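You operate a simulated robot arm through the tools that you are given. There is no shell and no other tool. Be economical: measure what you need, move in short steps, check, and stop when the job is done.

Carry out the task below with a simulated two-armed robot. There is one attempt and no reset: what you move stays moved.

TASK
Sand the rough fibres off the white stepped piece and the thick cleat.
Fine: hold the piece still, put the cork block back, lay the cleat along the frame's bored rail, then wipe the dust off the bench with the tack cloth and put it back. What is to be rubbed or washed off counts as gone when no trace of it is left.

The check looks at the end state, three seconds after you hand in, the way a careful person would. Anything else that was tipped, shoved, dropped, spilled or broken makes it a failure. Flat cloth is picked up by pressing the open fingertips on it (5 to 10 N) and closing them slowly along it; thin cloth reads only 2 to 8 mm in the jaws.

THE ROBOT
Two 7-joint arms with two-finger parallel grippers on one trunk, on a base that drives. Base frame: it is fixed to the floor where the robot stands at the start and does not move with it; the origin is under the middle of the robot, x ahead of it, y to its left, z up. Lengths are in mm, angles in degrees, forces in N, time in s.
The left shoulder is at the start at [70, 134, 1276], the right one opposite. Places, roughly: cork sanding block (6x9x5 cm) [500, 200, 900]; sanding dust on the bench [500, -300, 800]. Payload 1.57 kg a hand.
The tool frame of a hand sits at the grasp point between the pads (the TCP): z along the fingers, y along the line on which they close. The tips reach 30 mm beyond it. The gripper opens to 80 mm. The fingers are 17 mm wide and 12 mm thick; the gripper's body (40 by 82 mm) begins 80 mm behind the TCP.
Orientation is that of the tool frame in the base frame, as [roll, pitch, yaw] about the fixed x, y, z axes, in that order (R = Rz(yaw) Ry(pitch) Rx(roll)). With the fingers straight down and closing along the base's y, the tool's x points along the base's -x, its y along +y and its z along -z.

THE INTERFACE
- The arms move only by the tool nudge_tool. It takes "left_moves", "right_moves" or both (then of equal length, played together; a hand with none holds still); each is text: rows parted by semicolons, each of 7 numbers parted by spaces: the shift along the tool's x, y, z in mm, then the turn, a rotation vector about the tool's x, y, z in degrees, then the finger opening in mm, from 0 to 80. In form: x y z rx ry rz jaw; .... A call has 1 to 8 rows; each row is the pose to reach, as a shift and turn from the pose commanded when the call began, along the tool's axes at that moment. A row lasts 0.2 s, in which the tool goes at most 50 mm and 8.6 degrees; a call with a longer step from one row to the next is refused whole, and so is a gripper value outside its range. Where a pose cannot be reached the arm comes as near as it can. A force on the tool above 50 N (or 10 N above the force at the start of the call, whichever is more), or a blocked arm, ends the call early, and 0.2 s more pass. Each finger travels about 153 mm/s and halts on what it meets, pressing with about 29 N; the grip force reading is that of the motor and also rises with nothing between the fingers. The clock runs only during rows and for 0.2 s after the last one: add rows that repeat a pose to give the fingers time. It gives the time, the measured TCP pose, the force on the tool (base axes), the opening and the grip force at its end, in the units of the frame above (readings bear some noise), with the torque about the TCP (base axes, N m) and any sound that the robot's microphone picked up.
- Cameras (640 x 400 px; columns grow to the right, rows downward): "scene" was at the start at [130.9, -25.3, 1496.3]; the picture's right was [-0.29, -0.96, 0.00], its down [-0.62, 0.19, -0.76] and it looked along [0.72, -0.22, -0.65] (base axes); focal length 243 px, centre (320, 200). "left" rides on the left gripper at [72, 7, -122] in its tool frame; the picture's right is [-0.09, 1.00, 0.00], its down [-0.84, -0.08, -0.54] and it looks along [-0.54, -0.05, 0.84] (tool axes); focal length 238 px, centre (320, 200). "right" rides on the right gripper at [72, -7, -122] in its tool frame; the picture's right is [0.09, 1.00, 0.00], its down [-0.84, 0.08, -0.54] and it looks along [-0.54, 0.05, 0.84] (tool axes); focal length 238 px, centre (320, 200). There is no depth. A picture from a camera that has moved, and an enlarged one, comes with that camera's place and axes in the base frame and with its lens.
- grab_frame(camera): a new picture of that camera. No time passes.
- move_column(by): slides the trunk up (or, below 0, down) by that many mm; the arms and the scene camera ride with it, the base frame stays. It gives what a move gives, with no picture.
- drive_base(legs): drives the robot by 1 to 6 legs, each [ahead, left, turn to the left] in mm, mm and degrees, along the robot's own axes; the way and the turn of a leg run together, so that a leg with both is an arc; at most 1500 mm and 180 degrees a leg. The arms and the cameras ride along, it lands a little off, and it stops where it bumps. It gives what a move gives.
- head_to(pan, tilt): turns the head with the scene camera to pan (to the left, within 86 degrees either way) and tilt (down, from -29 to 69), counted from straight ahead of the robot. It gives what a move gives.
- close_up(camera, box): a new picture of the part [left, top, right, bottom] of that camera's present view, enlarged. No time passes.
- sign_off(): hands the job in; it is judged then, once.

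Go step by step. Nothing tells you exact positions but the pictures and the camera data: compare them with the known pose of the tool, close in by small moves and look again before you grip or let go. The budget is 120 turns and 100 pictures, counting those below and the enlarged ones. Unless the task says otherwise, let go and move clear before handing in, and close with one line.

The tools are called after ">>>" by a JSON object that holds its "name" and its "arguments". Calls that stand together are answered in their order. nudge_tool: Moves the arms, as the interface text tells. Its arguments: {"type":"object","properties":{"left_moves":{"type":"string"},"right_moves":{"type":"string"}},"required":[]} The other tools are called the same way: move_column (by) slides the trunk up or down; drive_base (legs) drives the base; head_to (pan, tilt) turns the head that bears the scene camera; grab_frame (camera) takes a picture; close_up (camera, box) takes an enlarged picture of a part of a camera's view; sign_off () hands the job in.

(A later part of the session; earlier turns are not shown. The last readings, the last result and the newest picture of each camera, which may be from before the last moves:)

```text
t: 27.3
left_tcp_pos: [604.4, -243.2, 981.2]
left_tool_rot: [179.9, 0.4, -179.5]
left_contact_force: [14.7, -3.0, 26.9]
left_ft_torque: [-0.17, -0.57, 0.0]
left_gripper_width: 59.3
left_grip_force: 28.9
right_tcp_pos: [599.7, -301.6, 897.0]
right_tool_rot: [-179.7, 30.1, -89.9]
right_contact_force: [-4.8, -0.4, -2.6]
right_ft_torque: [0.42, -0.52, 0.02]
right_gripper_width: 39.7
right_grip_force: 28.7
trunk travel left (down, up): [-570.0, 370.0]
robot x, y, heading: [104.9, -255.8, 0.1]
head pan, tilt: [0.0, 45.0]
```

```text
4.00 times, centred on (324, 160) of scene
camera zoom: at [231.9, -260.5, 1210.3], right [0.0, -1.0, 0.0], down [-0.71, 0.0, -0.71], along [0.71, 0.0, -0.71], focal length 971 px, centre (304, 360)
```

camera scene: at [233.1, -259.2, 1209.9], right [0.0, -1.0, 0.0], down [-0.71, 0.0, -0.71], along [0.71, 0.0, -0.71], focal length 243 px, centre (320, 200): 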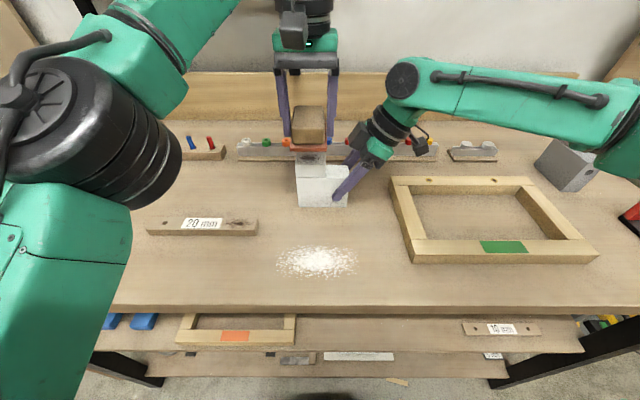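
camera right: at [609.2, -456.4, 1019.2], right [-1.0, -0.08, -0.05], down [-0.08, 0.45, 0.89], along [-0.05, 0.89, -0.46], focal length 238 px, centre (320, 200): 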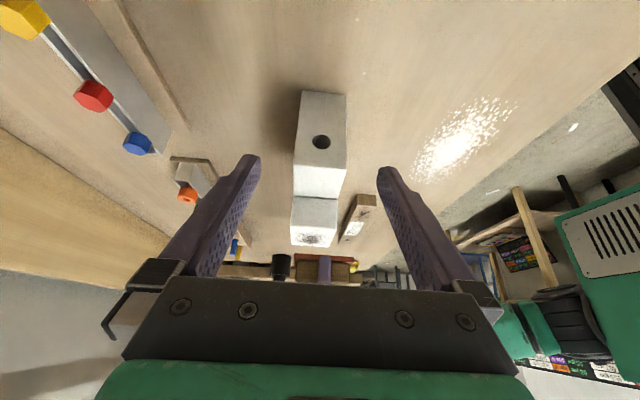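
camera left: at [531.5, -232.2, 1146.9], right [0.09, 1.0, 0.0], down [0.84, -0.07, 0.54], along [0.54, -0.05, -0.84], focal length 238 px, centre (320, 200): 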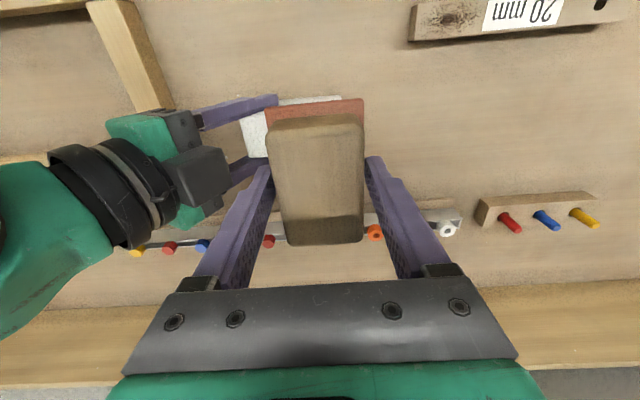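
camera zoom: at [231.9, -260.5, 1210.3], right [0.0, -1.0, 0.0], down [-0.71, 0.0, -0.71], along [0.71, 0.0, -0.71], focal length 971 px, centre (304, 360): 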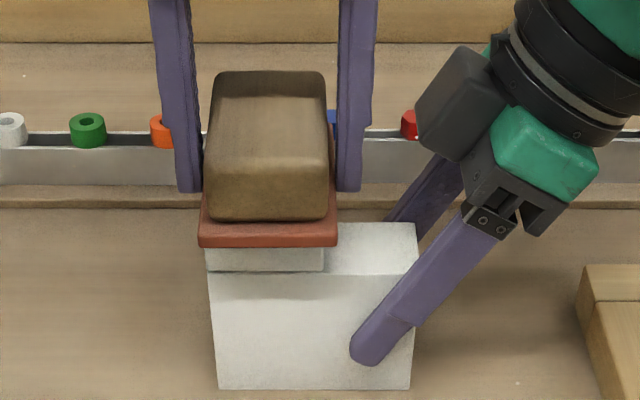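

>>> {"name": "nudge_tool", "arguments": {"left_moves": "14 2 0 0 0 0 40; -14 4 0 0 0 0 40; 14 6 0 0 0 0 40; -14 6 0 0 0 0 40; 14 3 0 0 0 0 40; -14 1 0 0 0 0 40; 0 2 -10 0 0 0 40; 0 2 -40 0 0 0 40"}}

>>> {"name": "nudge_tool", "arguments": {"left_moves": "0 30 0 0 0 0 40; 0 70 0 0 0 0 40; 0 110 0 0 0 0 40; 0 110 0 0 0 0 40"}}

>>> {"name": "close_up", "arguments": {"camera": "scene", "box": [272, 140, 368, 212]}}

```text
t: 29.1
left_tcp_pos: [601.6, -241.1, 1019.6]
left_tool_rot: [180.0, 0.1, -179.6]
left_contact_force: [-0.3, 0.3, -1.5]
left_ft_torque: [0.04, -0.01, 0.04]
left_gripper_width: 59.3
left_grip_force: 28.5
right_tcp_pos: [600.1, -301.7, 896.1]
right_tool_rot: [-179.6, 30.1, -90.1]
right_contact_force: [-0.3, -3.1, 10.6]
right_ft_torque: [0.88, 0.27, 0.1]
right_gripper_width: 39.6
right_grip_force: 29.3
trunk travel left (down, up): [-570.0, 370.0]
robot x, y, heading: [100.4, -260.9, -0.0]
head pan, tilt: [0.0, 45.0]
```

```text
t: 30.1
left_tcp_pos: [599.7, -128.5, 1020.0]
left_tool_rot: [-179.9, 0.1, -179.7]
left_contact_force: [0.4, 0.4, -1.0]
left_ft_torque: [0.0, 0.0, 0.0]
left_gripper_width: 59.0
left_grip_force: 29.0
right_tcp_pos: [601.0, -300.7, 898.3]
right_tool_rot: [-179.6, 30.0, -90.0]
right_contact_force: [2.6, -1.8, 13.1]
right_ft_torque: [0.14, 0.22, 0.01]
right_gripper_width: 39.9
right_grip_force: 29.3
trunk travel left (down, up): [-570.0, 370.0]
robot x, y, heading: [98.8, -260.4, 0.1]
head pan, tilt: [0.0, 45.0]
```

```text
5.56 times, centred on (320, 176) of scene
camera zoom: at [231.6, -259.8, 1210.2], right [0.0, -1.0, 0.0], down [-0.71, 0.0, -0.71], along [0.71, 0.0, -0.71], focal length 1348 px, centre (320, 333)
```

zoom: 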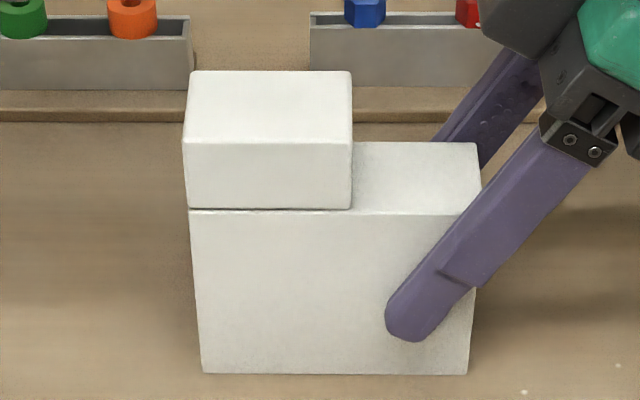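

The fibres on the white piece are gone. I'll release it with the right hand and back out along the tool axis.

>>> {"name": "nudge_tool", "arguments": {"right_moves": "0 0 0 0 0 0 50; 0 0 0 0 0 0 70; 0 0 0 0 0 0 80; 0 0 -20 0 0 0 80; 0 0 -60 0 0 0 80; 0 0 -100 0 0 0 80; 0 0 -100 0 0 0 80"}}

>>> {"name": "grab_frame", "arguments": {"camera": "scene"}}

>>> {"name": "close_up", "arguments": {"camera": "scene", "box": [140, 200, 268, 280]}}

```text
t: 31.7
left_tcp_pos: [602.2, -128.4, 1018.6]
left_tool_rot: [179.9, 0.0, -179.7]
left_contact_force: [0.3, -0.6, -1.4]
left_ft_torque: [-0.01, 0.03, 0.04]
left_gripper_width: 59.2
left_grip_force: 29.3
right_tcp_pos: [601.0, -350.2, 982.7]
right_tool_rot: [-179.9, 30.1, -90.2]
right_contact_force: [-0.4, 0.8, 0.3]
right_ft_torque: [0.0, 0.03, 0.02]
right_gripper_width: 80.0
right_grip_force: 0.1
trunk travel left (down, up): [-570.0, 370.0]
robot x, y, heading: [104.7, -258.5, 0.1]
head pan, tilt: [0.0, 45.0]
```

```text
60 pictures are left
camera scene: at [233.5, -259.5, 1209.9], right [0.0, -1.0, 0.0], down [-0.71, 0.0, -0.71], along [0.71, 0.0, -0.71], focal length 243 px, centre (320, 200)
```

scene: 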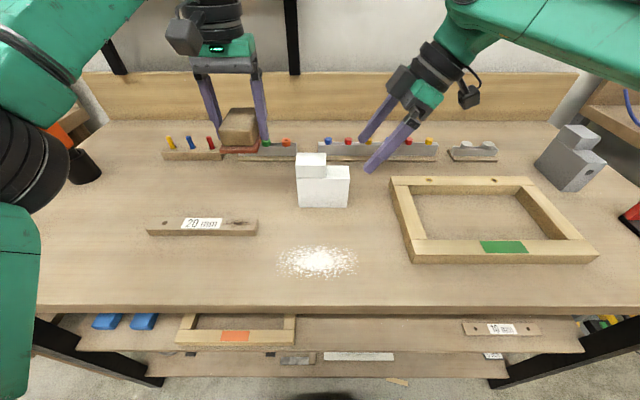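

```text
5.00 times, centred on (204, 240) of scene
camera zoom: at [233.5, -259.5, 1209.9], right [0.0, -1.0, 0.0], down [-0.71, 0.0, -0.71], along [0.71, 0.0, -0.71], focal length 1213 px, centre (900, 0)
```

zoom: 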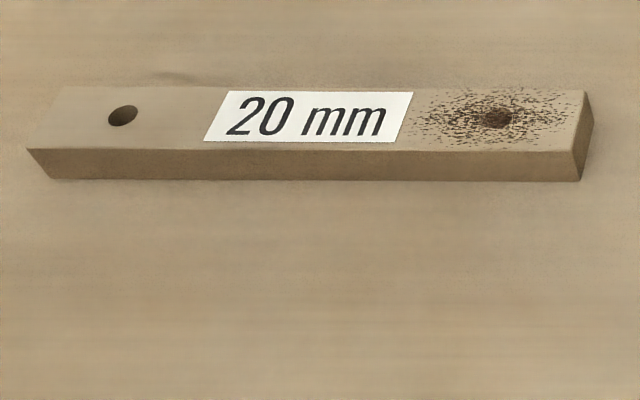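

The cleat's hole spacing of about 140 mm matches the rail bores, so it will be laid on that rail. Its fibres are on the right end, so the right hand should sand while the left holds the left end. I'll set the cork down at (600, -138) and hand it over.

>>> {"name": "nudge_tool", "arguments": {"left_moves": "0 -10 45 0 0 0 40; 0 -10 90 0 0 0 40; 0 -10 130 0 0 0 40; 0 -10 140 0 0 0 40; 0 -10 144 0 0 0 40; 0 -10 144 0 0 0 40"}}

```text
t: 33.1
left_tcp_pos: [600.0, -139.4, 877.6]
left_tool_rot: [180.0, 0.0, -179.6]
left_contact_force: [-1.0, -0.7, -0.7]
left_ft_torque: [0.02, -0.02, 0.0]
left_gripper_width: 59.4
left_grip_force: 28.8
right_tcp_pos: [601.5, -349.7, 982.5]
right_tool_rot: [-179.9, 30.0, -90.1]
right_contact_force: [0.3, -0.1, 0.5]
right_ft_torque: [-0.01, 0.0, -0.02]
right_gripper_width: 80.1
right_grip_force: 0.1
trunk travel left (down, up): [-570.0, 370.0]
robot x, y, heading: [100.8, -259.0, 0.2]
head pan, tilt: [0.0, 45.0]
```

>>> {"name": "nudge_tool", "arguments": {"left_moves": "0 0 2 0 0 0 40; 0 0 4 0 0 0 40; 0 0 5 0 0 0 40; 0 0 5 0 0 0 40"}}

>>> {"name": "close_up", "arguments": {"camera": "scene", "box": [180, 120, 308, 200]}}

```text
t: 34.1
left_tcp_pos: [601.8, -138.5, 872.2]
left_tool_rot: [180.0, 0.0, -179.7]
left_contact_force: [0.2, 0.0, -1.2]
left_ft_torque: [-0.02, 0.04, -0.01]
left_gripper_width: 59.3
left_grip_force: 29.4
right_tcp_pos: [600.1, -350.3, 983.8]
right_tool_rot: [-179.9, 30.1, -90.2]
right_contact_force: [0.7, -0.3, -0.6]
right_ft_torque: [0.04, 0.01, 0.0]
right_gripper_width: 80.0
right_grip_force: 0.1
trunk travel left (down, up): [-570.0, 370.0]
robot x, y, heading: [102.9, -257.5, 0.1]
head pan, tilt: [0.0, 45.0]
```

```text
5.00 times, centred on (244, 160) of scene
camera zoom: at [233.2, -259.6, 1209.9], right [0.0, -1.0, 0.0], down [-0.71, 0.0, -0.71], along [0.71, 0.0, -0.71], focal length 1213 px, centre (700, 400)
```

zoom: 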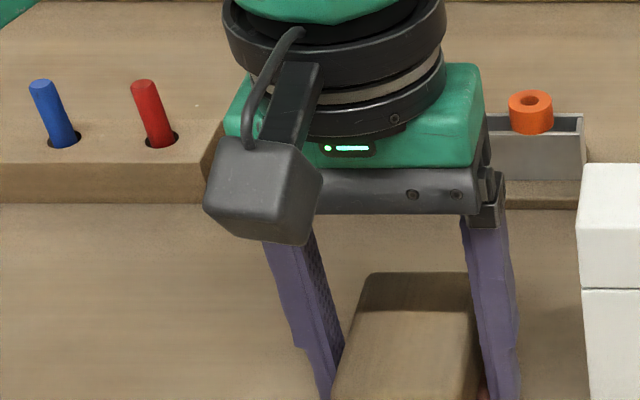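

>>> {"name": "nudge_tool", "arguments": {"left_moves": "0 0 1.5 0 0 0 40; 0 0 3 0 0 0 40; 0 0 3 0 0 0 40"}}

>>> {"name": "grab_frame", "arguments": {"camera": "scene"}}

```text
t: 34.9
left_tcp_pos: [601.0, -138.9, 871.0]
left_tool_rot: [-179.9, 0.2, -179.7]
left_contact_force: [7.1, 1.7, 16.0]
left_ft_torque: [0.56, -0.02, -0.19]
left_gripper_width: 59.2
left_grip_force: 28.9
right_tcp_pos: [600.2, -350.1, 982.9]
right_tool_rot: [-179.8, 29.9, -90.0]
right_contact_force: [0.1, -0.2, -0.3]
right_ft_torque: [0.0, 0.0, -0.01]
right_gripper_width: 80.2
right_grip_force: 0.1
trunk travel left (down, up): [-570.0, 370.0]
robot x, y, heading: [101.7, -256.4, 0.2]
head pan, tilt: [0.0, 45.0]
```

```text
57 pictures are left
camera scene: at [232.2, -260.0, 1210.3], right [0.0, -1.0, 0.0], down [-0.71, 0.0, -0.71], along [0.71, 0.0, -0.71], focal length 243 px, centre (320, 200)
```

scene: 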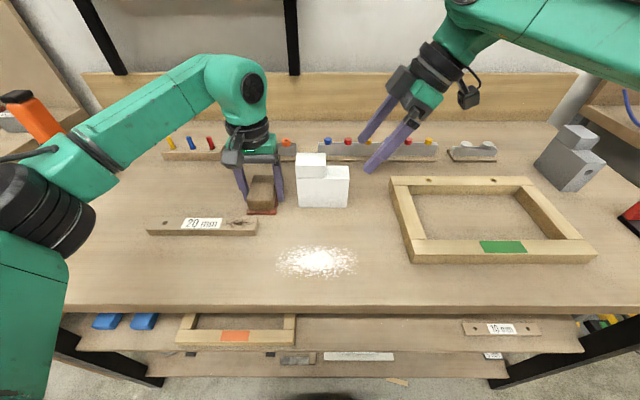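

The cork is on the bench. I'll release it, raise the left hand clear, and start turning the right hand back to vertical.

>>> {"name": "nudge_tool", "arguments": {"left_moves": "0 0 -1 0 0 0 66; 0 0 -1 0 0 0 80; 0 0 -1 0 0 0 80; 0 0 -40 0 0 0 80; 0 0 -85 0 0 0 80; 0 20 -120 0 0 0 80; 0 60 -125 0 0 0 80; 0 100 -125 0 0 0 80", "right_moves": "0 0 0 0 0 0 80; 0 0 0 0 0 0 80; 0 0 0 0 0 0 80; 0 0 0 0 0 0 80; 0 0 -20 0 7.5 0 80; 0 0 -40 0 15 0 80; 0 0 -50 0 22.5 0 80; 0 0 -60 0 30 0 80"}}

>>> {"name": "nudge_tool", "arguments": {"left_moves": "5 25 0 0 0 8.5 80; 10 50 0 0 0 17 80; 10 50 0 0 0 25.5 80; 10 50 0 0 0 34 80; 10 50 0 0 0 42.5 80; 10 50 0 0 0 51 80; 10 50 0 0 0 59.5 80; 10 50 0 0 0 68 80", "right_moves": "0 0 0 0 0 8.5 80; 0 0 0 0 0 17 80; 0 0 0 0 0 25.5 80; 0 0 0 0 0 34 80; 0 0 0 0 0 42.5 80; 0 0 0 0 0 51 80; 0 0 0 0 0 59.5 80; 0 0 0 0 0 68 80"}}

>>> {"name": "grab_frame", "arguments": {"camera": "scene"}}

```text
t: 36.7
left_tcp_pos: [601.8, -37.4, 993.5]
left_tool_rot: [-179.9, -0.1, -179.7]
left_contact_force: [-0.4, 1.0, -0.4]
left_ft_torque: [-0.06, 0.01, -0.04]
left_gripper_width: 80.1
left_grip_force: 0.0
right_tcp_pos: [578.0, -400.2, 1022.7]
right_tool_rot: [-179.8, -0.2, -90.3]
right_contact_force: [-0.4, 0.8, 0.6]
right_ft_torque: [-0.01, 0.06, 0.0]
right_gripper_width: 80.1
right_grip_force: 0.1
right hand out of reach, approached as far as the arm can: row 7, 8
trunk travel left (down, up): [-570.0, 370.0]
robot x, y, heading: [100.7, -260.4, -0.1]
head pan, tilt: [0.0, 45.0]
```

```text
t: 38.5
left_tcp_pos: [409.7, -168.1, 949.4]
left_tool_rot: [179.8, 0.0, 112.8]
left_contact_force: [-0.4, -0.7, -0.5]
left_ft_torque: [-0.04, 0.0, -0.01]
left_gripper_width: 80.0
left_grip_force: 0.1
left hand out of reach, approached as far as the arm can: row 2, 3, 4, 5, 6, 7, 8
right_tcp_pos: [577.0, -401.5, 1022.5]
right_tool_rot: [-179.9, 0.1, -158.3]
right_contact_force: [1.3, -0.1, -0.2]
right_ft_torque: [0.04, 0.02, 0.03]
right_gripper_width: 80.2
right_grip_force: 0.0
trunk travel left (down, up): [-570.0, 370.0]
robot x, y, heading: [102.1, -260.5, 0.2]
head pan, tilt: [0.0, 45.0]
```

```text
56 pictures are left
camera scene: at [232.9, -260.6, 1210.0], right [0.0, -1.0, 0.0], down [-0.71, 0.0, -0.71], along [0.71, 0.0, -0.71], focal length 243 px, centre (320, 200)
```

scene: 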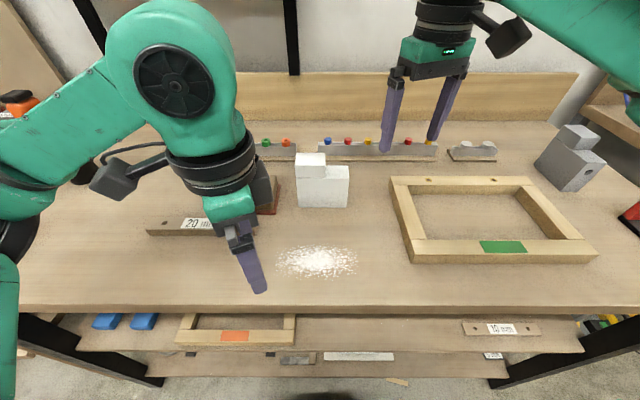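

The left hand swung toward the front because the turned pose was out of reach, but nothing was touched. I'll bring it back to a reachable spot and finish both turns.

>>> {"name": "nudge_tool", "arguments": {"left_moves": "26 30 -15 0 0 6 80; 51 60 -30 0 0 12 80; 77 90 -40 0 0 18 80; 102 119 -40 0 0 22.8 80; 102 119 -40 0 0 22.8 80", "right_moves": "0 0 0 0 0 7 80; 0 0 0 0 0 14 80; 0 0 0 0 0 21.7 80; 0 0 0 0 0 21.7 80; 0 0 0 0 0 21.7 80"}}

>>> {"name": "grab_frame", "arguments": {"camera": "scene"}}

```text
t: 39.7
left_tcp_pos: [313.8, -172.0, 951.3]
left_tool_rot: [179.9, 0.0, 89.4]
left_contact_force: [0.2, -0.2, -1.2]
left_ft_torque: [-0.03, 0.01, 0.04]
left_gripper_width: 80.2
left_grip_force: 0.0
left hand out of reach, approached as far as the arm can: row 1, 2, 3, 4, 5
right_tcp_pos: [576.8, -400.8, 1021.8]
right_tool_rot: [180.0, 0.1, 180.0]
right_contact_force: [0.6, -0.3, -0.8]
right_ft_torque: [0.0, -0.01, -0.01]
right_gripper_width: 79.8
right_grip_force: 0.0
trunk travel left (down, up): [-570.0, 370.0]
robot x, y, heading: [104.8, -260.1, 0.3]
head pan, tilt: [0.0, 45.0]
```

```text
55 pictures are left
camera scene: at [232.8, -259.3, 1210.0], right [0.0, -1.0, 0.0], down [-0.71, 0.0, -0.71], along [0.71, 0.0, -0.71], focal length 243 px, centre (320, 200)
```

scene: 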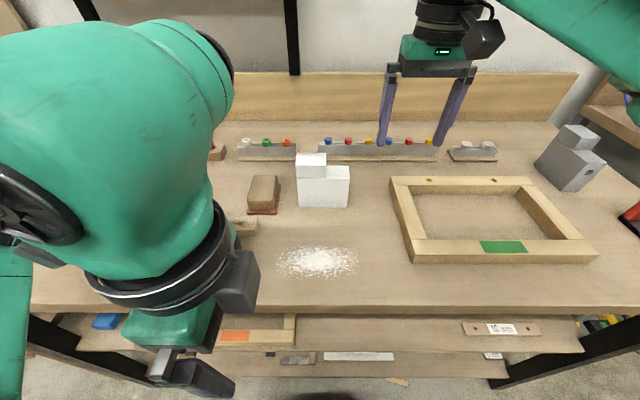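

The left wrist does not like yaw +90, so I'll turn it the other way to -90, as the right hand did. With a lean to +y, its camera then ends up above the grip.

>>> {"name": "nudge_tool", "arguments": {"left_moves": "12 16 -3 0 0 -8.5 80; 24 32 -6 0 0 -17 80; 36 48 -9 0 0 -25.5 80; 48 64 -12 0 0 -34 80; 60 80 -15 0 0 -42.5 80; 72 96 -18 0 0 -51 80; 84 112 -21 0 0 -59.5 80; 92 126 -24 0 0 -68 80"}}

```text
t: 41.5
left_tcp_pos: [429.0, -78.9, 974.4]
left_tool_rot: [-180.0, 0.0, 157.7]
left_contact_force: [0.9, -0.2, 0.3]
left_ft_torque: [-0.01, -0.05, 0.01]
left_gripper_width: 80.1
left_grip_force: 0.0
right_tcp_pos: [577.4, -401.6, 1023.4]
right_tool_rot: [179.9, 0.2, -179.9]
right_contact_force: [0.0, 0.5, -0.2]
right_ft_torque: [0.02, 0.02, -0.01]
right_gripper_width: 80.0
right_grip_force: 0.1
trunk travel left (down, up): [-570.0, 370.0]
robot x, y, heading: [102.5, -260.1, 0.4]
head pan, tilt: [0.0, 45.0]
```

>>> {"name": "nudge_tool", "arguments": {"left_moves": "-3 15 0 0 0 -8.5 80; -7 30 0 0 0 -17 80; -10 45 0 0 0 -25.5 80; -13 60 0 0 0 -34 80; -17 75 0 0 0 -42.5 80; -20 90 0 0 0 -51 80; -23 105 0 0 0 -59.5 80; -27 119 0 0 0 -68 80"}}

```text
t: 43.3
left_tcp_pos: [499.9, 20.9, 972.7]
left_tool_rot: [180.0, 0.1, -134.4]
left_contact_force: [0.0, -0.3, -0.2]
left_ft_torque: [0.02, 0.03, -0.01]
left_gripper_width: 79.8
left_grip_force: 0.1
right_tcp_pos: [578.0, -401.4, 1022.0]
right_tool_rot: [-180.0, 0.1, -179.9]
right_contact_force: [-0.9, 0.2, 0.1]
right_ft_torque: [0.0, -0.02, 0.02]
right_gripper_width: 79.9
right_grip_force: 0.1
trunk travel left (down, up): [-570.0, 370.0]
robot x, y, heading: [98.9, -258.0, 0.1]
head pan, tilt: [0.0, 45.0]
```

>>> {"name": "nudge_tool", "arguments": {"left_moves": "-7 2 0 0 0 -8 80; -14 4 0 0 0 -16 80; -21 6 0 0 0 -24 80; -28 8 0 0 0 -32 80; -34 10 0 0 0 -40 80; -38 11 0 0 0 -44.4 80; -38 11 0 0 0 -44.4 80", "right_moves": "-4 44 0 0 0 0 80; -8 88 0 0 0 0 80; -12 132 0 0 0 0 80; -16 176 0 0 0 0 80; -20 220 10 0 0 0 80; -23 262 20 0 0 0 80; -23 262 55 0 0 0 80"}}

>>> {"name": "grab_frame", "arguments": {"camera": "right"}}

>>> {"name": "grab_frame", "arguments": {"camera": "left"}}

```text
t: 44.9
left_tcp_pos: [519.3, 56.3, 973.5]
left_tool_rot: [180.0, 0.0, -89.9]
left_contact_force: [0.9, 0.1, 0.1]
left_ft_torque: [0.0, 0.01, 0.01]
left_gripper_width: 79.9
left_grip_force: 0.0
right_tcp_pos: [520.0, -310.1, 911.9]
right_tool_rot: [179.8, 0.2, -180.0]
right_contact_force: [-0.8, -0.4, 0.1]
right_ft_torque: [-0.01, 0.02, 0.01]
right_gripper_width: 80.0
right_grip_force: 0.1
right hand out of reach, approached as far as the arm can: row 1, 2, 3, 4, 5, 6, 7
trunk travel left (down, up): [-570.0, 370.0]
robot x, y, heading: [103.8, -259.1, 0.3]
head pan, tilt: [0.0, 45.0]
```

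```text
54 pictures are left
camera right: at [448.8, -318.4, 1033.6], right [-0.09, 1.0, 0.0], down [0.84, 0.08, 0.54], along [0.54, 0.05, -0.84], focal length 238 px, centre (320, 200)
```

right: 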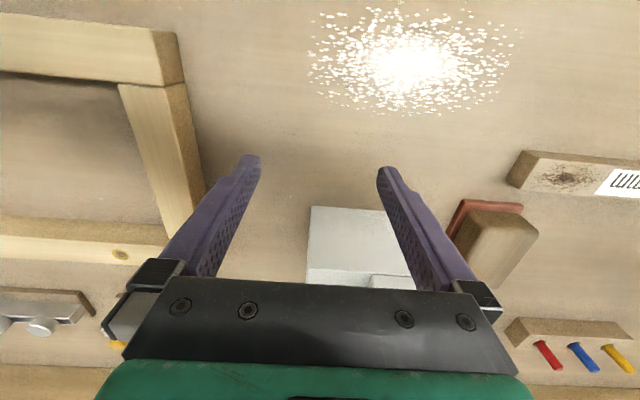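

```text
53 pictures are left
camera left: at [513.3, -15.5, 1094.9], right [-1.0, 0.09, 0.0], down [0.08, 0.84, 0.54], along [0.05, 0.54, -0.84], focal length 238 px, centre (320, 200)
```

left: 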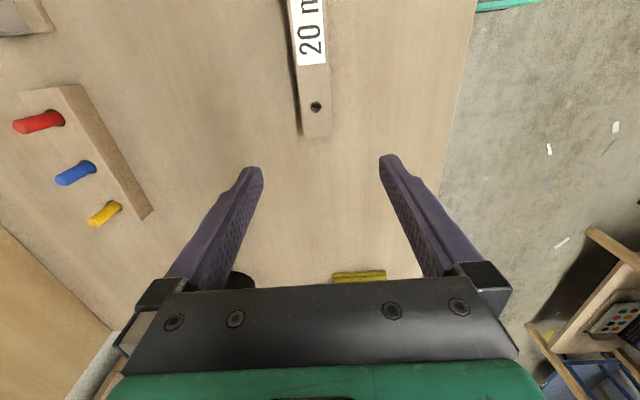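

The right hand couldn't reach that far across. I'll raise the trunk a bit for better reach and drive the robot left so both hands can work at the cleat.

>>> {"name": "move_column", "arguments": {"by": 60}}

>>> {"name": "drive_base", "arguments": {"legs": [[0, 130, 0]]}}

>>> {"name": "nudge_tool", "arguments": {"right_moves": "-20 -5 0 0 0 0 80; -50 -10 0 0 0 0 80; -80 -10 0 0 0 0 80; -80 5 0 0 0 0 80; -80 30 0 0 0 0 80; -80 41 0 0 0 0 80; -80 41 0 0 0 0 80"}}

>>> {"name": "grab_frame", "arguments": {"camera": "right"}}

>>> {"name": "grab_frame", "arguments": {"camera": "scene"}}

```text
t: 45.9
left_tcp_pos: [520.6, 55.2, 1032.2]
left_tool_rot: [179.9, 0.0, -90.1]
left_contact_force: [0.5, 0.4, 0.1]
left_ft_torque: [-0.03, 0.01, -0.01]
left_gripper_width: 79.7
left_grip_force: 0.1
right_tcp_pos: [520.3, -311.0, 972.2]
right_tool_rot: [179.9, 0.1, -179.9]
right_contact_force: [-0.2, -0.6, -0.3]
right_ft_torque: [0.03, 0.03, -0.01]
right_gripper_width: 80.2
right_grip_force: 0.0
trunk travel left (down, up): [-630.0, 310.0]
robot x, y, heading: [100.9, -261.7, 0.5]
head pan, tilt: [0.0, 45.0]
```

```text
t: 47.1
left_tcp_pos: [518.3, 184.8, 1033.6]
left_tool_rot: [-179.9, 0.1, -90.0]
left_contact_force: [-0.2, 0.6, -0.7]
left_ft_torque: [-0.01, -0.02, 0.01]
left_gripper_width: 80.2
left_grip_force: 0.0
right_tcp_pos: [518.8, -182.2, 973.5]
right_tool_rot: [179.9, 0.3, -179.9]
right_contact_force: [0.2, 1.0, -0.3]
right_ft_torque: [0.0, 0.0, 0.01]
right_gripper_width: 80.3
right_grip_force: 0.0
trunk travel left (down, up): [-630.0, 310.0]
robot x, y, heading: [99.2, -131.9, 0.1]
head pan, tilt: [0.0, 45.0]
```

```text
t: 48.7
left_tcp_pos: [519.0, 183.6, 1033.2]
left_tool_rot: [-179.9, 0.0, -90.1]
left_contact_force: [-0.7, 0.3, -0.1]
left_ft_torque: [-0.03, 0.0, 0.01]
left_gripper_width: 79.9
left_grip_force: 0.0
right_tcp_pos: [555.7, -204.9, 962.7]
right_tool_rot: [179.9, 0.2, -179.9]
right_contact_force: [-0.7, 0.7, 0.5]
right_ft_torque: [0.01, 0.02, 0.0]
right_gripper_width: 80.1
right_grip_force: 0.0
right hand out of reach, approached as far as the arm can: row 1, 2, 3, 4, 5, 6, 7
trunk travel left (down, up): [-630.0, 310.0]
robot x, y, heading: [102.8, -128.5, 0.3]
head pan, tilt: [0.0, 45.0]
```

```text
52 pictures are left
camera right: at [483.8, -211.0, 1084.8], right [-0.09, 1.0, 0.0], down [0.83, 0.08, 0.55], along [0.54, 0.05, -0.84], focal length 238 px, centre (320, 200)
```

right: 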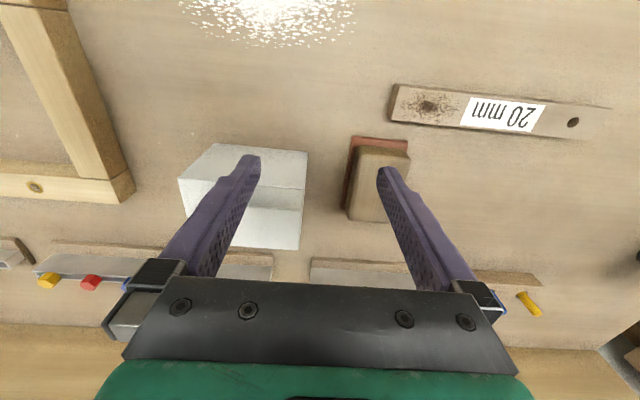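

```text
51 pictures are left
camera scene: at [232.6, -130.1, 1269.9], right [0.0, -1.0, 0.0], down [-0.71, 0.0, -0.71], along [0.71, 0.0, -0.71], focal length 243 px, centre (320, 200)
```

scene: 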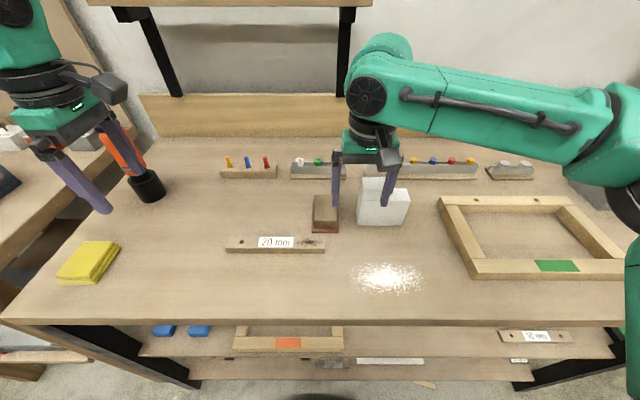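

I'll shift the robot further left so the cork lies on the right arm's own side. The left hand pulls in first to stay clear of the bottle.

>>> {"name": "nudge_tool", "arguments": {"left_moves": "35 0 0 0 0 0 80; 70 0 0 0 0 0 80; 105 0 0 0 0 0 80; 105 0 0 0 0 0 80"}}

>>> {"name": "drive_base", "arguments": {"legs": [[0, 120, 0]]}}

>>> {"name": "nudge_tool", "arguments": {"right_moves": "-20 -18 0 0 0 0 80; -44 -36 0 0 0 0 80; -44 -54 0 0 0 0 80; -44 -54 0 0 0 0 80"}}

>>> {"name": "grab_frame", "arguments": {"camera": "right"}}

```text
t: 49.7
left_tcp_pos: [517.3, 80.5, 1034.4]
left_tool_rot: [-179.9, -0.1, -90.0]
left_contact_force: [-0.9, 0.8, 0.2]
left_ft_torque: [-0.02, 0.03, 0.0]
left_gripper_width: 80.0
left_grip_force: 0.0
right_tcp_pos: [554.5, -202.4, 963.8]
right_tool_rot: [179.9, 0.3, -179.8]
right_contact_force: [0.3, 0.0, 1.1]
right_ft_torque: [0.01, 0.0, -0.01]
right_gripper_width: 79.9
right_grip_force: 0.0
trunk travel left (down, up): [-630.0, 310.0]
robot x, y, heading: [100.1, -125.9, 0.3]
head pan, tilt: [0.0, 45.0]
```

```text
t: 51.0
left_tcp_pos: [517.4, 198.1, 1034.1]
left_tool_rot: [179.9, 0.0, -90.1]
left_contact_force: [0.8, -0.3, -0.2]
left_ft_torque: [-0.03, 0.02, 0.0]
left_gripper_width: 80.0
left_grip_force: 0.1
right_tcp_pos: [554.9, -84.5, 964.1]
right_tool_rot: [179.8, 0.1, -179.8]
right_contact_force: [-0.4, 0.4, -0.3]
right_ft_torque: [0.02, -0.03, -0.01]
right_gripper_width: 80.3
right_grip_force: 0.0
trunk travel left (down, up): [-630.0, 310.0]
robot x, y, heading: [98.2, -8.7, 0.4]
head pan, tilt: [0.0, 45.0]
```

```text
t: 52.0
left_tcp_pos: [517.6, 198.4, 1033.9]
left_tool_rot: [-179.9, 0.1, -90.1]
left_contact_force: [0.1, -0.7, 0.2]
left_ft_torque: [0.0, 0.03, -0.02]
left_gripper_width: 80.1
left_grip_force: 0.0
right_tcp_pos: [598.9, -138.0, 963.4]
right_tool_rot: [179.7, 0.1, -179.9]
right_contact_force: [0.4, -0.3, -0.3]
right_ft_torque: [-0.03, 0.0, 0.05]
right_gripper_width: 80.2
right_grip_force: 0.0
trunk travel left (down, up): [-630.0, 310.0]
robot x, y, heading: [104.5, -13.1, 0.2]
head pan, tilt: [0.0, 45.0]
```

```text
50 pictures are left
camera right: at [528.0, -146.5, 1084.0], right [-0.09, 1.0, 0.0], down [0.84, 0.08, 0.54], along [0.54, 0.05, -0.84], focal length 238 px, centre (320, 200)
```

right: 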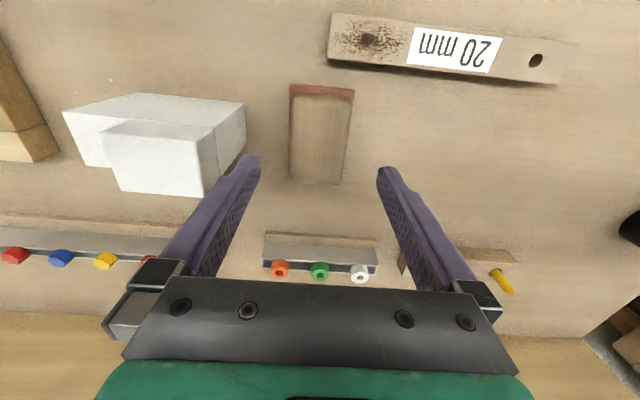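

Now it is in reach and centred. I'll descend and grip the cork with the right hand.

>>> {"name": "nudge_tool", "arguments": {"right_moves": "-2 -1 40 0 0 0 80; -2 -1 75 0 0 0 80; -2 -1 86 0 0 0 80; -2 -1 86 0 0 0 65; -2 -1 86 0 0 0 50; -2 -1 86 0 0 0 40; -2 -1 86 0 0 0 40; -2 -1 86 0 0 0 40"}}

>>> {"name": "grab_frame", "arguments": {"camera": "right"}}

```text
t: 53.8
left_tcp_pos: [517.6, 199.2, 1034.1]
left_tool_rot: [180.0, 0.0, -90.1]
left_contact_force: [-0.2, -0.3, -0.6]
left_ft_torque: [-0.02, 0.01, -0.04]
left_gripper_width: 80.2
left_grip_force: 0.0
right_tcp_pos: [601.1, -137.6, 875.9]
right_tool_rot: [179.9, 0.2, -179.9]
right_contact_force: [0.0, 0.2, 0.3]
right_ft_torque: [-0.01, 0.04, -0.01]
right_gripper_width: 59.2
right_grip_force: 28.6
trunk travel left (down, up): [-630.0, 310.0]
robot x, y, heading: [101.2, -13.4, 0.5]
head pan, tilt: [0.0, 45.0]
```

```text
49 pictures are left
camera right: at [529.9, -145.3, 997.4], right [-0.09, 1.0, 0.0], down [0.83, 0.08, 0.54], along [0.54, 0.05, -0.84], focal length 238 px, centre (320, 200)
```

right: 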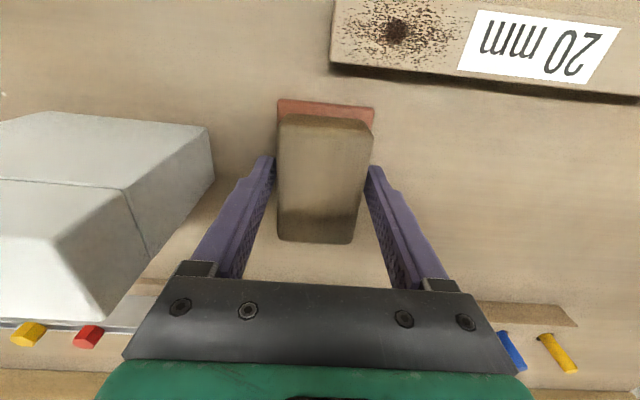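

The right hand holds the cork. I'll lift it while the left hand approaches the cleat's left end, leaning 30° to +y.

>>> {"name": "nudge_tool", "arguments": {"left_moves": "25 0 19 0 6 0 80; 50 0 38 0 12 0 80; 75 -1 57 0 18 0 80; 100 -2 76 0 24 0 80; 124 -2 94 0 30 0 80; 124 -2 94 0 30 0 80", "right_moves": "0 0 -20 0 0 0 40; 0 0 -40 0 0 0 40; 0 0 -60 0 0 0 40; 0 0 -60 0 0 0 40; 0 0 -60 0 0 0 40; 0 0 -60 0 0 0 40"}}

>>> {"name": "grab_frame", "arguments": {"camera": "left"}}

>>> {"name": "grab_frame", "arguments": {"camera": "scene"}}

```text
t: 55.2
left_tcp_pos: [519.2, 73.0, 939.4]
left_tool_rot: [-180.0, -30.1, -90.1]
left_contact_force: [0.4, 0.1, -0.7]
left_ft_torque: [0.02, -0.01, -0.02]
left_gripper_width: 80.2
left_grip_force: 0.1
right_tcp_pos: [601.2, -138.9, 938.6]
right_tool_rot: [179.8, 0.2, -179.9]
right_contact_force: [-0.7, -0.5, -1.6]
right_ft_torque: [0.04, -0.01, -0.04]
right_gripper_width: 59.4
right_grip_force: 29.1
trunk travel left (down, up): [-630.0, 310.0]
robot x, y, heading: [100.8, -11.6, 0.3]
head pan, tilt: [0.0, 45.0]
```

```text
48 pictures are left
camera left: at [512.7, 72.5, 1081.4], right [-1.0, 0.08, -0.05], down [0.08, 1.0, 0.05], along [0.05, 0.05, -1.0], focal length 238 px, centre (320, 200)
```

left: 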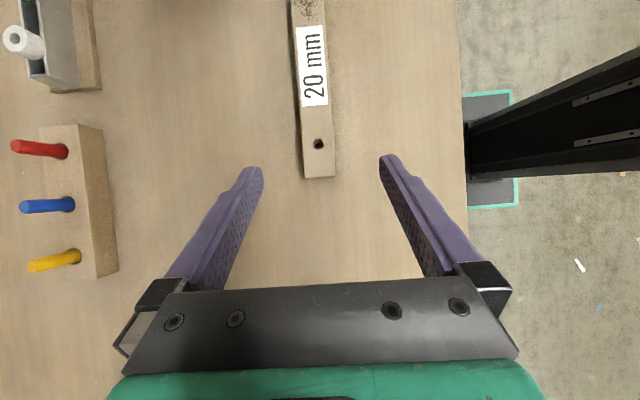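

```text
47 pictures are left
camera scene: at [231.9, -11.0, 1270.0], right [0.0, -1.0, 0.0], down [-0.71, 0.0, -0.71], along [0.71, 0.0, -0.71], focal length 243 px, centre (320, 200)
```

scene: 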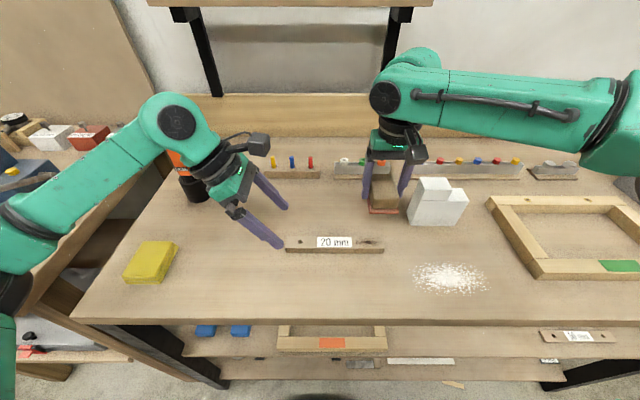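

>>> {"name": "nudge_tool", "arguments": {"left_moves": "0 -1.5 25 0 0 0 80; 0 -1.5 50 0 0 0 80; 0 -1.5 70 0 0 0 80; 0 -1.5 70 0 0 0 80"}}

>>> {"name": "grab_frame", "arguments": {"camera": "left"}}

>>> {"name": "close_up", "arguments": {"camera": "scene", "box": [250, 180, 410, 280]}}

```text
t: 56.2
left_tcp_pos: [519.5, 37.8, 879.4]
left_tool_rot: [180.0, -29.9, -90.1]
left_contact_force: [-0.1, 0.2, 0.1]
left_ft_torque: [-0.02, -0.03, 0.0]
left_gripper_width: 80.0
left_grip_force: 0.0
right_tcp_pos: [601.0, -139.2, 938.3]
right_tool_rot: [179.9, 0.3, -179.9]
right_contact_force: [0.5, -0.2, -1.5]
right_ft_torque: [0.01, -0.03, -0.01]
right_gripper_width: 59.7
right_grip_force: 29.0
trunk travel left (down, up): [-630.0, 310.0]
robot x, y, heading: [102.3, -12.3, 0.4]
head pan, tilt: [0.0, 45.0]
```

```text
46 pictures are left
camera left: at [513.5, 37.4, 1021.1], right [-1.0, 0.08, -0.05], down [0.08, 1.0, 0.05], along [0.05, 0.05, -1.0], focal length 238 px, centre (320, 200)
```

left: 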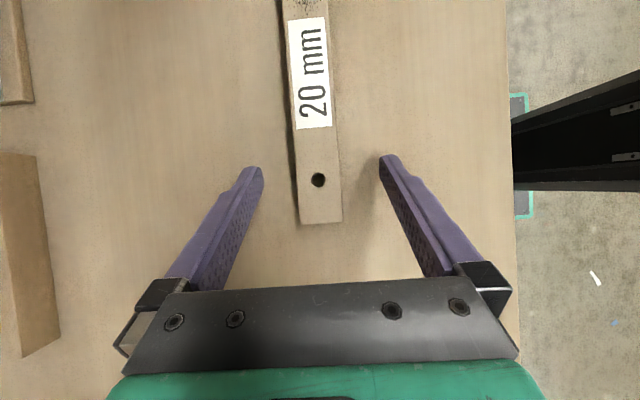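

```text
4.00 times, centred on (330, 230) of scene
camera zoom: at [232.1, -10.9, 1269.9], right [0.0, -1.0, 0.0], down [-0.71, 0.0, -0.71], along [0.71, 0.0, -0.71], focal length 971 px, centre (280, 80)
```

zoom: 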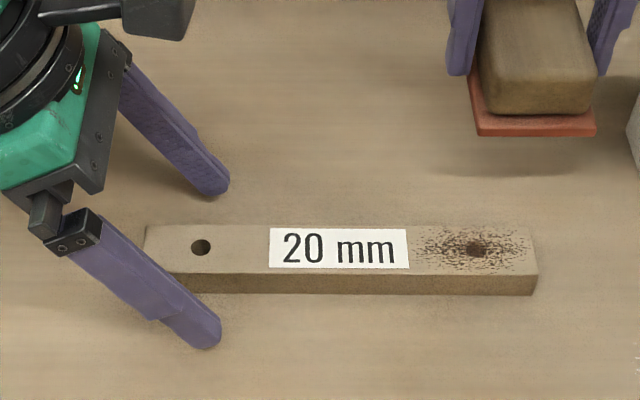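

>>> {"name": "nudge_tool", "arguments": {"left_moves": "0 0 3 0 0 0 70; 0 0 3 0 0 0 55; 0 0 3 0 0 0 40; 0 0 3 0 0 0 32; 0 0 3 0 0 0 26; 0 0 3 0 0 0 20; 0 0 3 0 0 0 20"}}

>>> {"name": "close_up", "arguments": {"camera": "scene", "box": [250, 180, 410, 280]}}

```text
t: 57.8
left_tcp_pos: [521.6, 37.6, 875.8]
left_tool_rot: [-179.9, -30.0, -90.0]
left_contact_force: [1.0, -0.7, 0.4]
left_ft_torque: [-0.11, -0.08, 0.11]
left_gripper_width: 29.7
left_grip_force: 28.9
right_tcp_pos: [601.5, -138.0, 938.1]
right_tool_rot: [179.9, 0.1, -179.8]
right_contact_force: [0.3, -0.5, -1.2]
right_ft_torque: [0.01, -0.03, -0.03]
right_gripper_width: 59.4
right_grip_force: 29.1
trunk travel left (down, up): [-630.0, 310.0]
robot x, y, heading: [98.9, -5.3, 0.2]
head pan, tilt: [0.0, 45.0]
```

```text
4.00 times, centred on (330, 230) of scene
camera zoom: at [232.3, -11.0, 1269.9], right [0.0, -1.0, 0.0], down [-0.71, 0.0, -0.71], along [0.71, 0.0, -0.71], focal length 971 px, centre (280, 80)
```

zoom: 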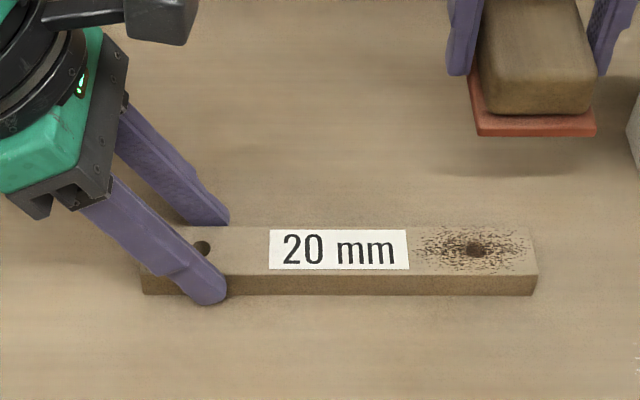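

The cleat is held at 29.7 mm. I'll move the cork over the fibre end and descend.

>>> {"name": "nudge_tool", "arguments": {"right_moves": "40 14 0 0 0 0 40; 78 28 0 0 0 0 40; 78 28 25 0 0 0 40; 78 28 38 0 0 0 40; 78 28 41 0 0 0 40; 78 28 41 0 0 0 40"}}

>>> {"name": "close_up", "arguments": {"camera": "scene", "box": [270, 160, 430, 260]}}

```text
t: 59.2
left_tcp_pos: [519.8, 37.0, 875.9]
left_tool_rot: [180.0, -30.1, -90.0]
left_contact_force: [0.2, 0.4, 0.7]
left_ft_torque: [-0.01, -0.09, 0.04]
left_gripper_width: 29.9
left_grip_force: 28.9
right_tcp_pos: [523.4, -110.4, 896.7]
right_tool_rot: [179.9, 0.2, -179.9]
right_contact_force: [-0.9, 0.4, -0.7]
right_ft_torque: [-0.04, -0.02, -0.02]
right_gripper_width: 59.3
right_grip_force: 28.4
trunk travel left (down, up): [-630.0, 310.0]
robot x, y, heading: [105.4, -9.0, 0.2]
head pan, tilt: [0.0, 45.0]
```

```text
4.00 times, centred on (350, 210) of scene
camera zoom: at [232.3, -11.0, 1269.9], right [0.0, -1.0, 0.0], down [-0.71, 0.0, -0.71], along [0.71, 0.0, -0.71], focal length 971 px, centre (200, 160)
```

zoom: 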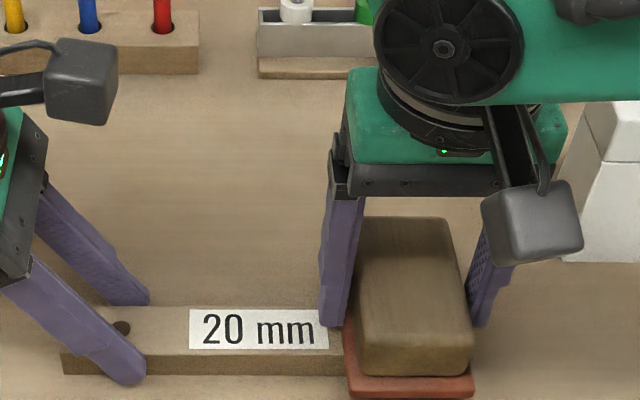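

>>> {"name": "nudge_tool", "arguments": {"right_moves": "0 0 1.5 0 0 0 40; 0 0 3 0 0 0 40; 0 0 3 0 0 0 40"}}

```text
t: 60.0
left_tcp_pos: [519.5, 36.8, 877.6]
left_tool_rot: [-179.8, -29.9, -90.1]
left_contact_force: [6.2, -1.3, -5.5]
left_ft_torque: [0.51, -0.17, 0.66]
left_gripper_width: 29.8
left_grip_force: 28.8
right_tcp_pos: [523.6, -110.5, 896.1]
right_tool_rot: [179.8, 0.6, -179.9]
right_contact_force: [-0.2, -2.9, 29.8]
right_ft_torque: [0.02, 0.41, 0.17]
right_gripper_width: 59.3
right_grip_force: 29.5
trunk travel left (down, up): [-630.0, 310.0]
robot x, y, heading: [100.1, -11.8, 0.3]
head pan, tilt: [0.0, 45.0]
```

>>> {"name": "nudge_tool", "arguments": {"right_moves": "8 6 -0.5 0 0 0 40; -8 8 -0.5 0 0 0 40; 8 8 -0.5 0 0 0 40; -8 0 -0.5 0 0 0 40; 8 -5 -0.5 0 0 0 40; -8 -8 -0.5 0 0 0 40; 8 -8 -0.5 0 0 0 40; 0 0 -0.5 0 0 0 40"}}

>>> {"name": "nudge_tool", "arguments": {"right_moves": "8 7 0 0 0 0 40; -8 7 0 0 0 0 40; 8 0 0 0 0 0 40; -8 -7 0 0 0 0 40; 0 -7 0 0 0 0 40; 0 0 -15 0 0 0 40; -20 -5 -55 0 0 0 40; -60 -10 -60 0 0 0 40"}}

>>> {"name": "nudge_tool", "arguments": {"right_moves": "-20 0 0 0 0 0 40; -20 0 0 0 0 0 40"}}

>>> {"name": "close_up", "arguments": {"camera": "scene", "box": [270, 180, 430, 280]}}

```text
t: 61.8
left_tcp_pos: [517.8, 38.7, 877.5]
left_tool_rot: [-179.7, -29.8, -90.2]
left_contact_force: [2.9, 6.7, -2.5]
left_ft_torque: [0.1, 0.0, 0.45]
left_gripper_width: 29.7
left_grip_force: 29.3
right_tcp_pos: [518.0, -114.6, 895.9]
right_tool_rot: [-179.9, 0.2, 179.9]
right_contact_force: [-6.1, -14.0, 27.5]
right_ft_torque: [-0.67, 0.15, -0.07]
right_gripper_width: 59.4
right_grip_force: 28.6
trunk travel left (down, up): [-630.0, 310.0]
robot x, y, heading: [98.3, -9.7, 0.3]
head pan, tilt: [0.0, 45.0]
```

```text
t: 63.6
left_tcp_pos: [520.3, 36.8, 877.4]
left_tool_rot: [-179.8, -30.0, -90.2]
left_contact_force: [0.5, 1.3, 5.1]
left_ft_torque: [-0.69, 0.07, 0.01]
left_gripper_width: 29.6
left_grip_force: 29.0
right_tcp_pos: [584.0, -117.8, 954.4]
right_tool_rot: [179.9, 0.1, -179.9]
right_contact_force: [0.5, 0.4, -0.7]
right_ft_torque: [0.01, 0.03, -0.01]
right_gripper_width: 59.4
right_grip_force: 29.0
trunk travel left (down, up): [-630.0, 310.0]
robot x, y, heading: [101.5, -13.8, 0.4]
head pan, tilt: [0.0, 45.0]
```

```text
t: 64.2
left_tcp_pos: [519.1, 36.2, 876.6]
left_tool_rot: [-179.8, -30.1, -90.1]
left_contact_force: [-0.8, 0.9, 7.1]
left_ft_torque: [0.06, 0.09, -0.03]
left_gripper_width: 29.7
left_grip_force: 28.7
right_tcp_pos: [599.0, -121.7, 952.4]
right_tool_rot: [179.8, 0.3, -179.9]
right_contact_force: [0.4, -0.9, -0.5]
right_ft_torque: [-0.04, 0.02, 0.0]
right_gripper_width: 59.4
right_grip_force: 28.5
right hand out of reach, approached as far as the arm can: row 1, 2
trunk travel left (down, up): [-630.0, 310.0]
robot x, y, heading: [100.8, -10.5, 0.5]
head pan, tilt: [0.0, 45.0]
```

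```text
4.00 times, centred on (350, 230) of scene
camera zoom: at [231.1, -10.8, 1270.1], right [0.0, -1.0, 0.0], down [-0.71, 0.0, -0.71], along [0.71, 0.0, -0.71], focal length 971 px, centre (200, 80)
```

zoom: 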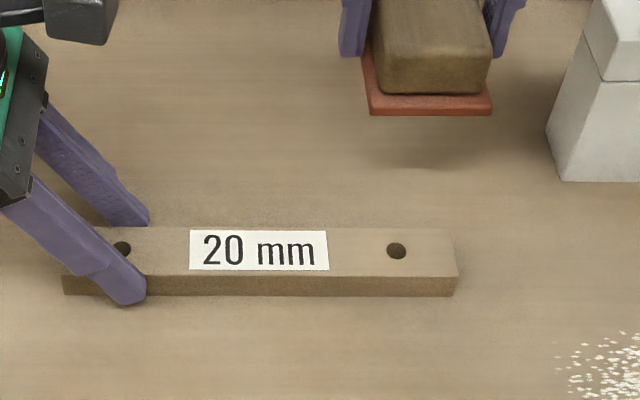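

Both fibre patches are gone. I'll release the cleat with the left hand, back it out and up to the left, and then check whether the right hand can carry the cork home.

>>> {"name": "nudge_tool", "arguments": {"left_moves": "0 0 0 0 0 0 45; 0 0 0 0 0 0 65; 0 0 0 0 0 0 80; 0 0 -30 0 0 0 80; 0 0 -75 0 0 0 80; 0 0 -110 0 0 0 80; -40 0 -130 0 0 0 80; -40 0 -150 0 0 0 80"}}

>>> {"name": "nudge_tool", "arguments": {"right_moves": "30 30 -10 0 0 0 40; 60 60 -10 0 0 0 40; 90 90 -10 0 0 0 40; 119 119 -10 0 0 0 40; 119 119 -10 0 0 0 40", "left_moves": "-30 0 0 0 0 0 80; -60 0 0 0 0 0 80; -90 0 0 0 0 0 80; -90 0 0 0 0 0 80; -90 0 0 0 0 0 80"}}

>>> {"name": "grab_frame", "arguments": {"camera": "scene"}}

```text
t: 66.0
left_tcp_pos: [519.1, 146.5, 986.8]
left_tool_rot: [180.0, -30.0, -90.1]
left_contact_force: [-0.4, 0.0, -0.1]
left_ft_torque: [0.04, 0.02, 0.03]
left_gripper_width: 79.7
left_grip_force: 0.0
right_tcp_pos: [599.4, -122.9, 952.5]
right_tool_rot: [179.6, 0.2, -179.9]
right_contact_force: [0.3, 0.1, -1.0]
right_ft_torque: [-0.01, 0.01, 0.02]
right_gripper_width: 59.4
right_grip_force: 29.6
trunk travel left (down, up): [-630.0, 310.0]
robot x, y, heading: [98.3, -11.7, 0.2]
head pan, tilt: [0.0, 45.0]
```

```text
t: 67.2
left_tcp_pos: [520.7, 225.6, 940.4]
left_tool_rot: [-179.9, -30.1, -90.1]
left_contact_force: [-0.8, -0.5, -0.4]
left_ft_torque: [0.01, 0.0, -0.01]
left_gripper_width: 79.8
left_grip_force: 0.1
right_tcp_pos: [501.0, -52.5, 961.1]
right_tool_rot: [179.6, 0.2, -179.8]
right_contact_force: [0.2, 0.1, -0.6]
right_ft_torque: [0.0, 0.0, 0.01]
right_gripper_width: 59.4
right_grip_force: 29.3
right hand out of reach, approached as far as the arm can: row 1, 2, 3, 4, 5
trunk travel left (down, up): [-630.0, 310.0]
robot x, y, heading: [102.1, -9.9, 0.5]
head pan, tilt: [0.0, 45.0]
```

```text
41 pictures are left
camera scene: at [232.1, -10.8, 1269.9], right [0.0, -1.0, 0.0], down [-0.71, 0.0, -0.71], along [0.71, 0.0, -0.71], focal length 243 px, centre (320, 200)
```

scene: 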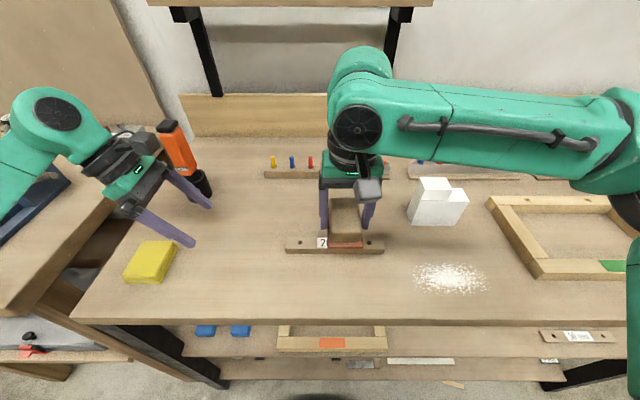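

The right arm cannot reach the cork's home from here without going near the left bench. I'll set the cork down at (598, -137) and let the left hand return it, untwisting the left wrist meanwhile.

>>> {"name": "nudge_tool", "arguments": {"right_moves": "-32 -28 0 0 0 0 40; -64 -56 0 0 0 0 40; -97 -85 0 0 0 0 40; -97 -85 30 0 0 0 40; -97 -85 60 0 0 0 40; -97 -85 80 0 0 0 40; -97 -85 83 0 0 0 40; -97 -85 83 0 0 0 40", "left_moves": "0 0 -10 0 -7.5 0 80; 0 0 -20 0 -15 0 80; 0 0 -30 0 -22.5 0 80; 0 0 -40 0 -30 0 80; 0 0 -40 0 -30 0 80; 0 0 -40 0 -30 0 80; 0 0 -40 0 -30 0 80; 0 0 -40 0 -30 0 80"}}

```text
t: 69.0
left_tcp_pos: [519.9, 246.2, 974.8]
left_tool_rot: [180.0, 0.0, -90.1]
left_contact_force: [0.3, 0.3, -0.1]
left_ft_torque: [0.01, 0.03, -0.05]
left_gripper_width: 79.9
left_grip_force: 0.0
right_tcp_pos: [598.6, -135.5, 877.3]
right_tool_rot: [179.9, 0.2, -179.9]
right_contact_force: [0.0, 0.1, -1.3]
right_ft_torque: [0.01, 0.0, 0.02]
right_gripper_width: 59.3
right_grip_force: 29.7
trunk travel left (down, up): [-630.0, 310.0]
robot x, y, heading: [99.0, -13.1, 0.4]
head pan, tilt: [0.0, 45.0]
```

>>> {"name": "nudge_tool", "arguments": {"right_moves": "0 0 1.5 0 0 0 40; 0 0 2.5 0 0 0 40; 0 0 2.5 0 0 0 40; 0 0 2.5 0 0 0 40; 0 0 2.5 0 0 0 40; 0 0 2.5 0 0 0 40; 0 0 2.5 0 0 0 40; 0 0 2.5 0 0 0 40", "left_moves": "5 5 -5 0 0 8.5 80; 10 10 -10 0 0 17 80; 15 15 -15 0 0 25.5 80; 20 20 -20 0 0 34 80; 25 20 -20 0 0 42.5 80; 30 20 -20 0 0 51 80; 35 20 -20 0 0 59.5 80; 40 20 -20 0 0 68 80"}}

```text
t: 70.8
left_tcp_pos: [501.0, 204.9, 996.0]
left_tool_rot: [180.0, 0.0, -158.2]
left_contact_force: [-0.4, 0.2, 0.2]
left_ft_torque: [-0.02, 0.01, 0.04]
left_gripper_width: 79.7
left_grip_force: 0.0
right_tcp_pos: [600.0, -136.1, 873.9]
right_tool_rot: [179.9, 0.2, -179.8]
right_contact_force: [1.2, 0.6, -1.3]
right_ft_torque: [0.01, 0.03, -0.01]
right_gripper_width: 59.5
right_grip_force: 28.9
trunk travel left (down, up): [-630.0, 310.0]
robot x, y, heading: [99.8, -8.5, 0.5]
head pan, tilt: [0.0, 45.0]
```

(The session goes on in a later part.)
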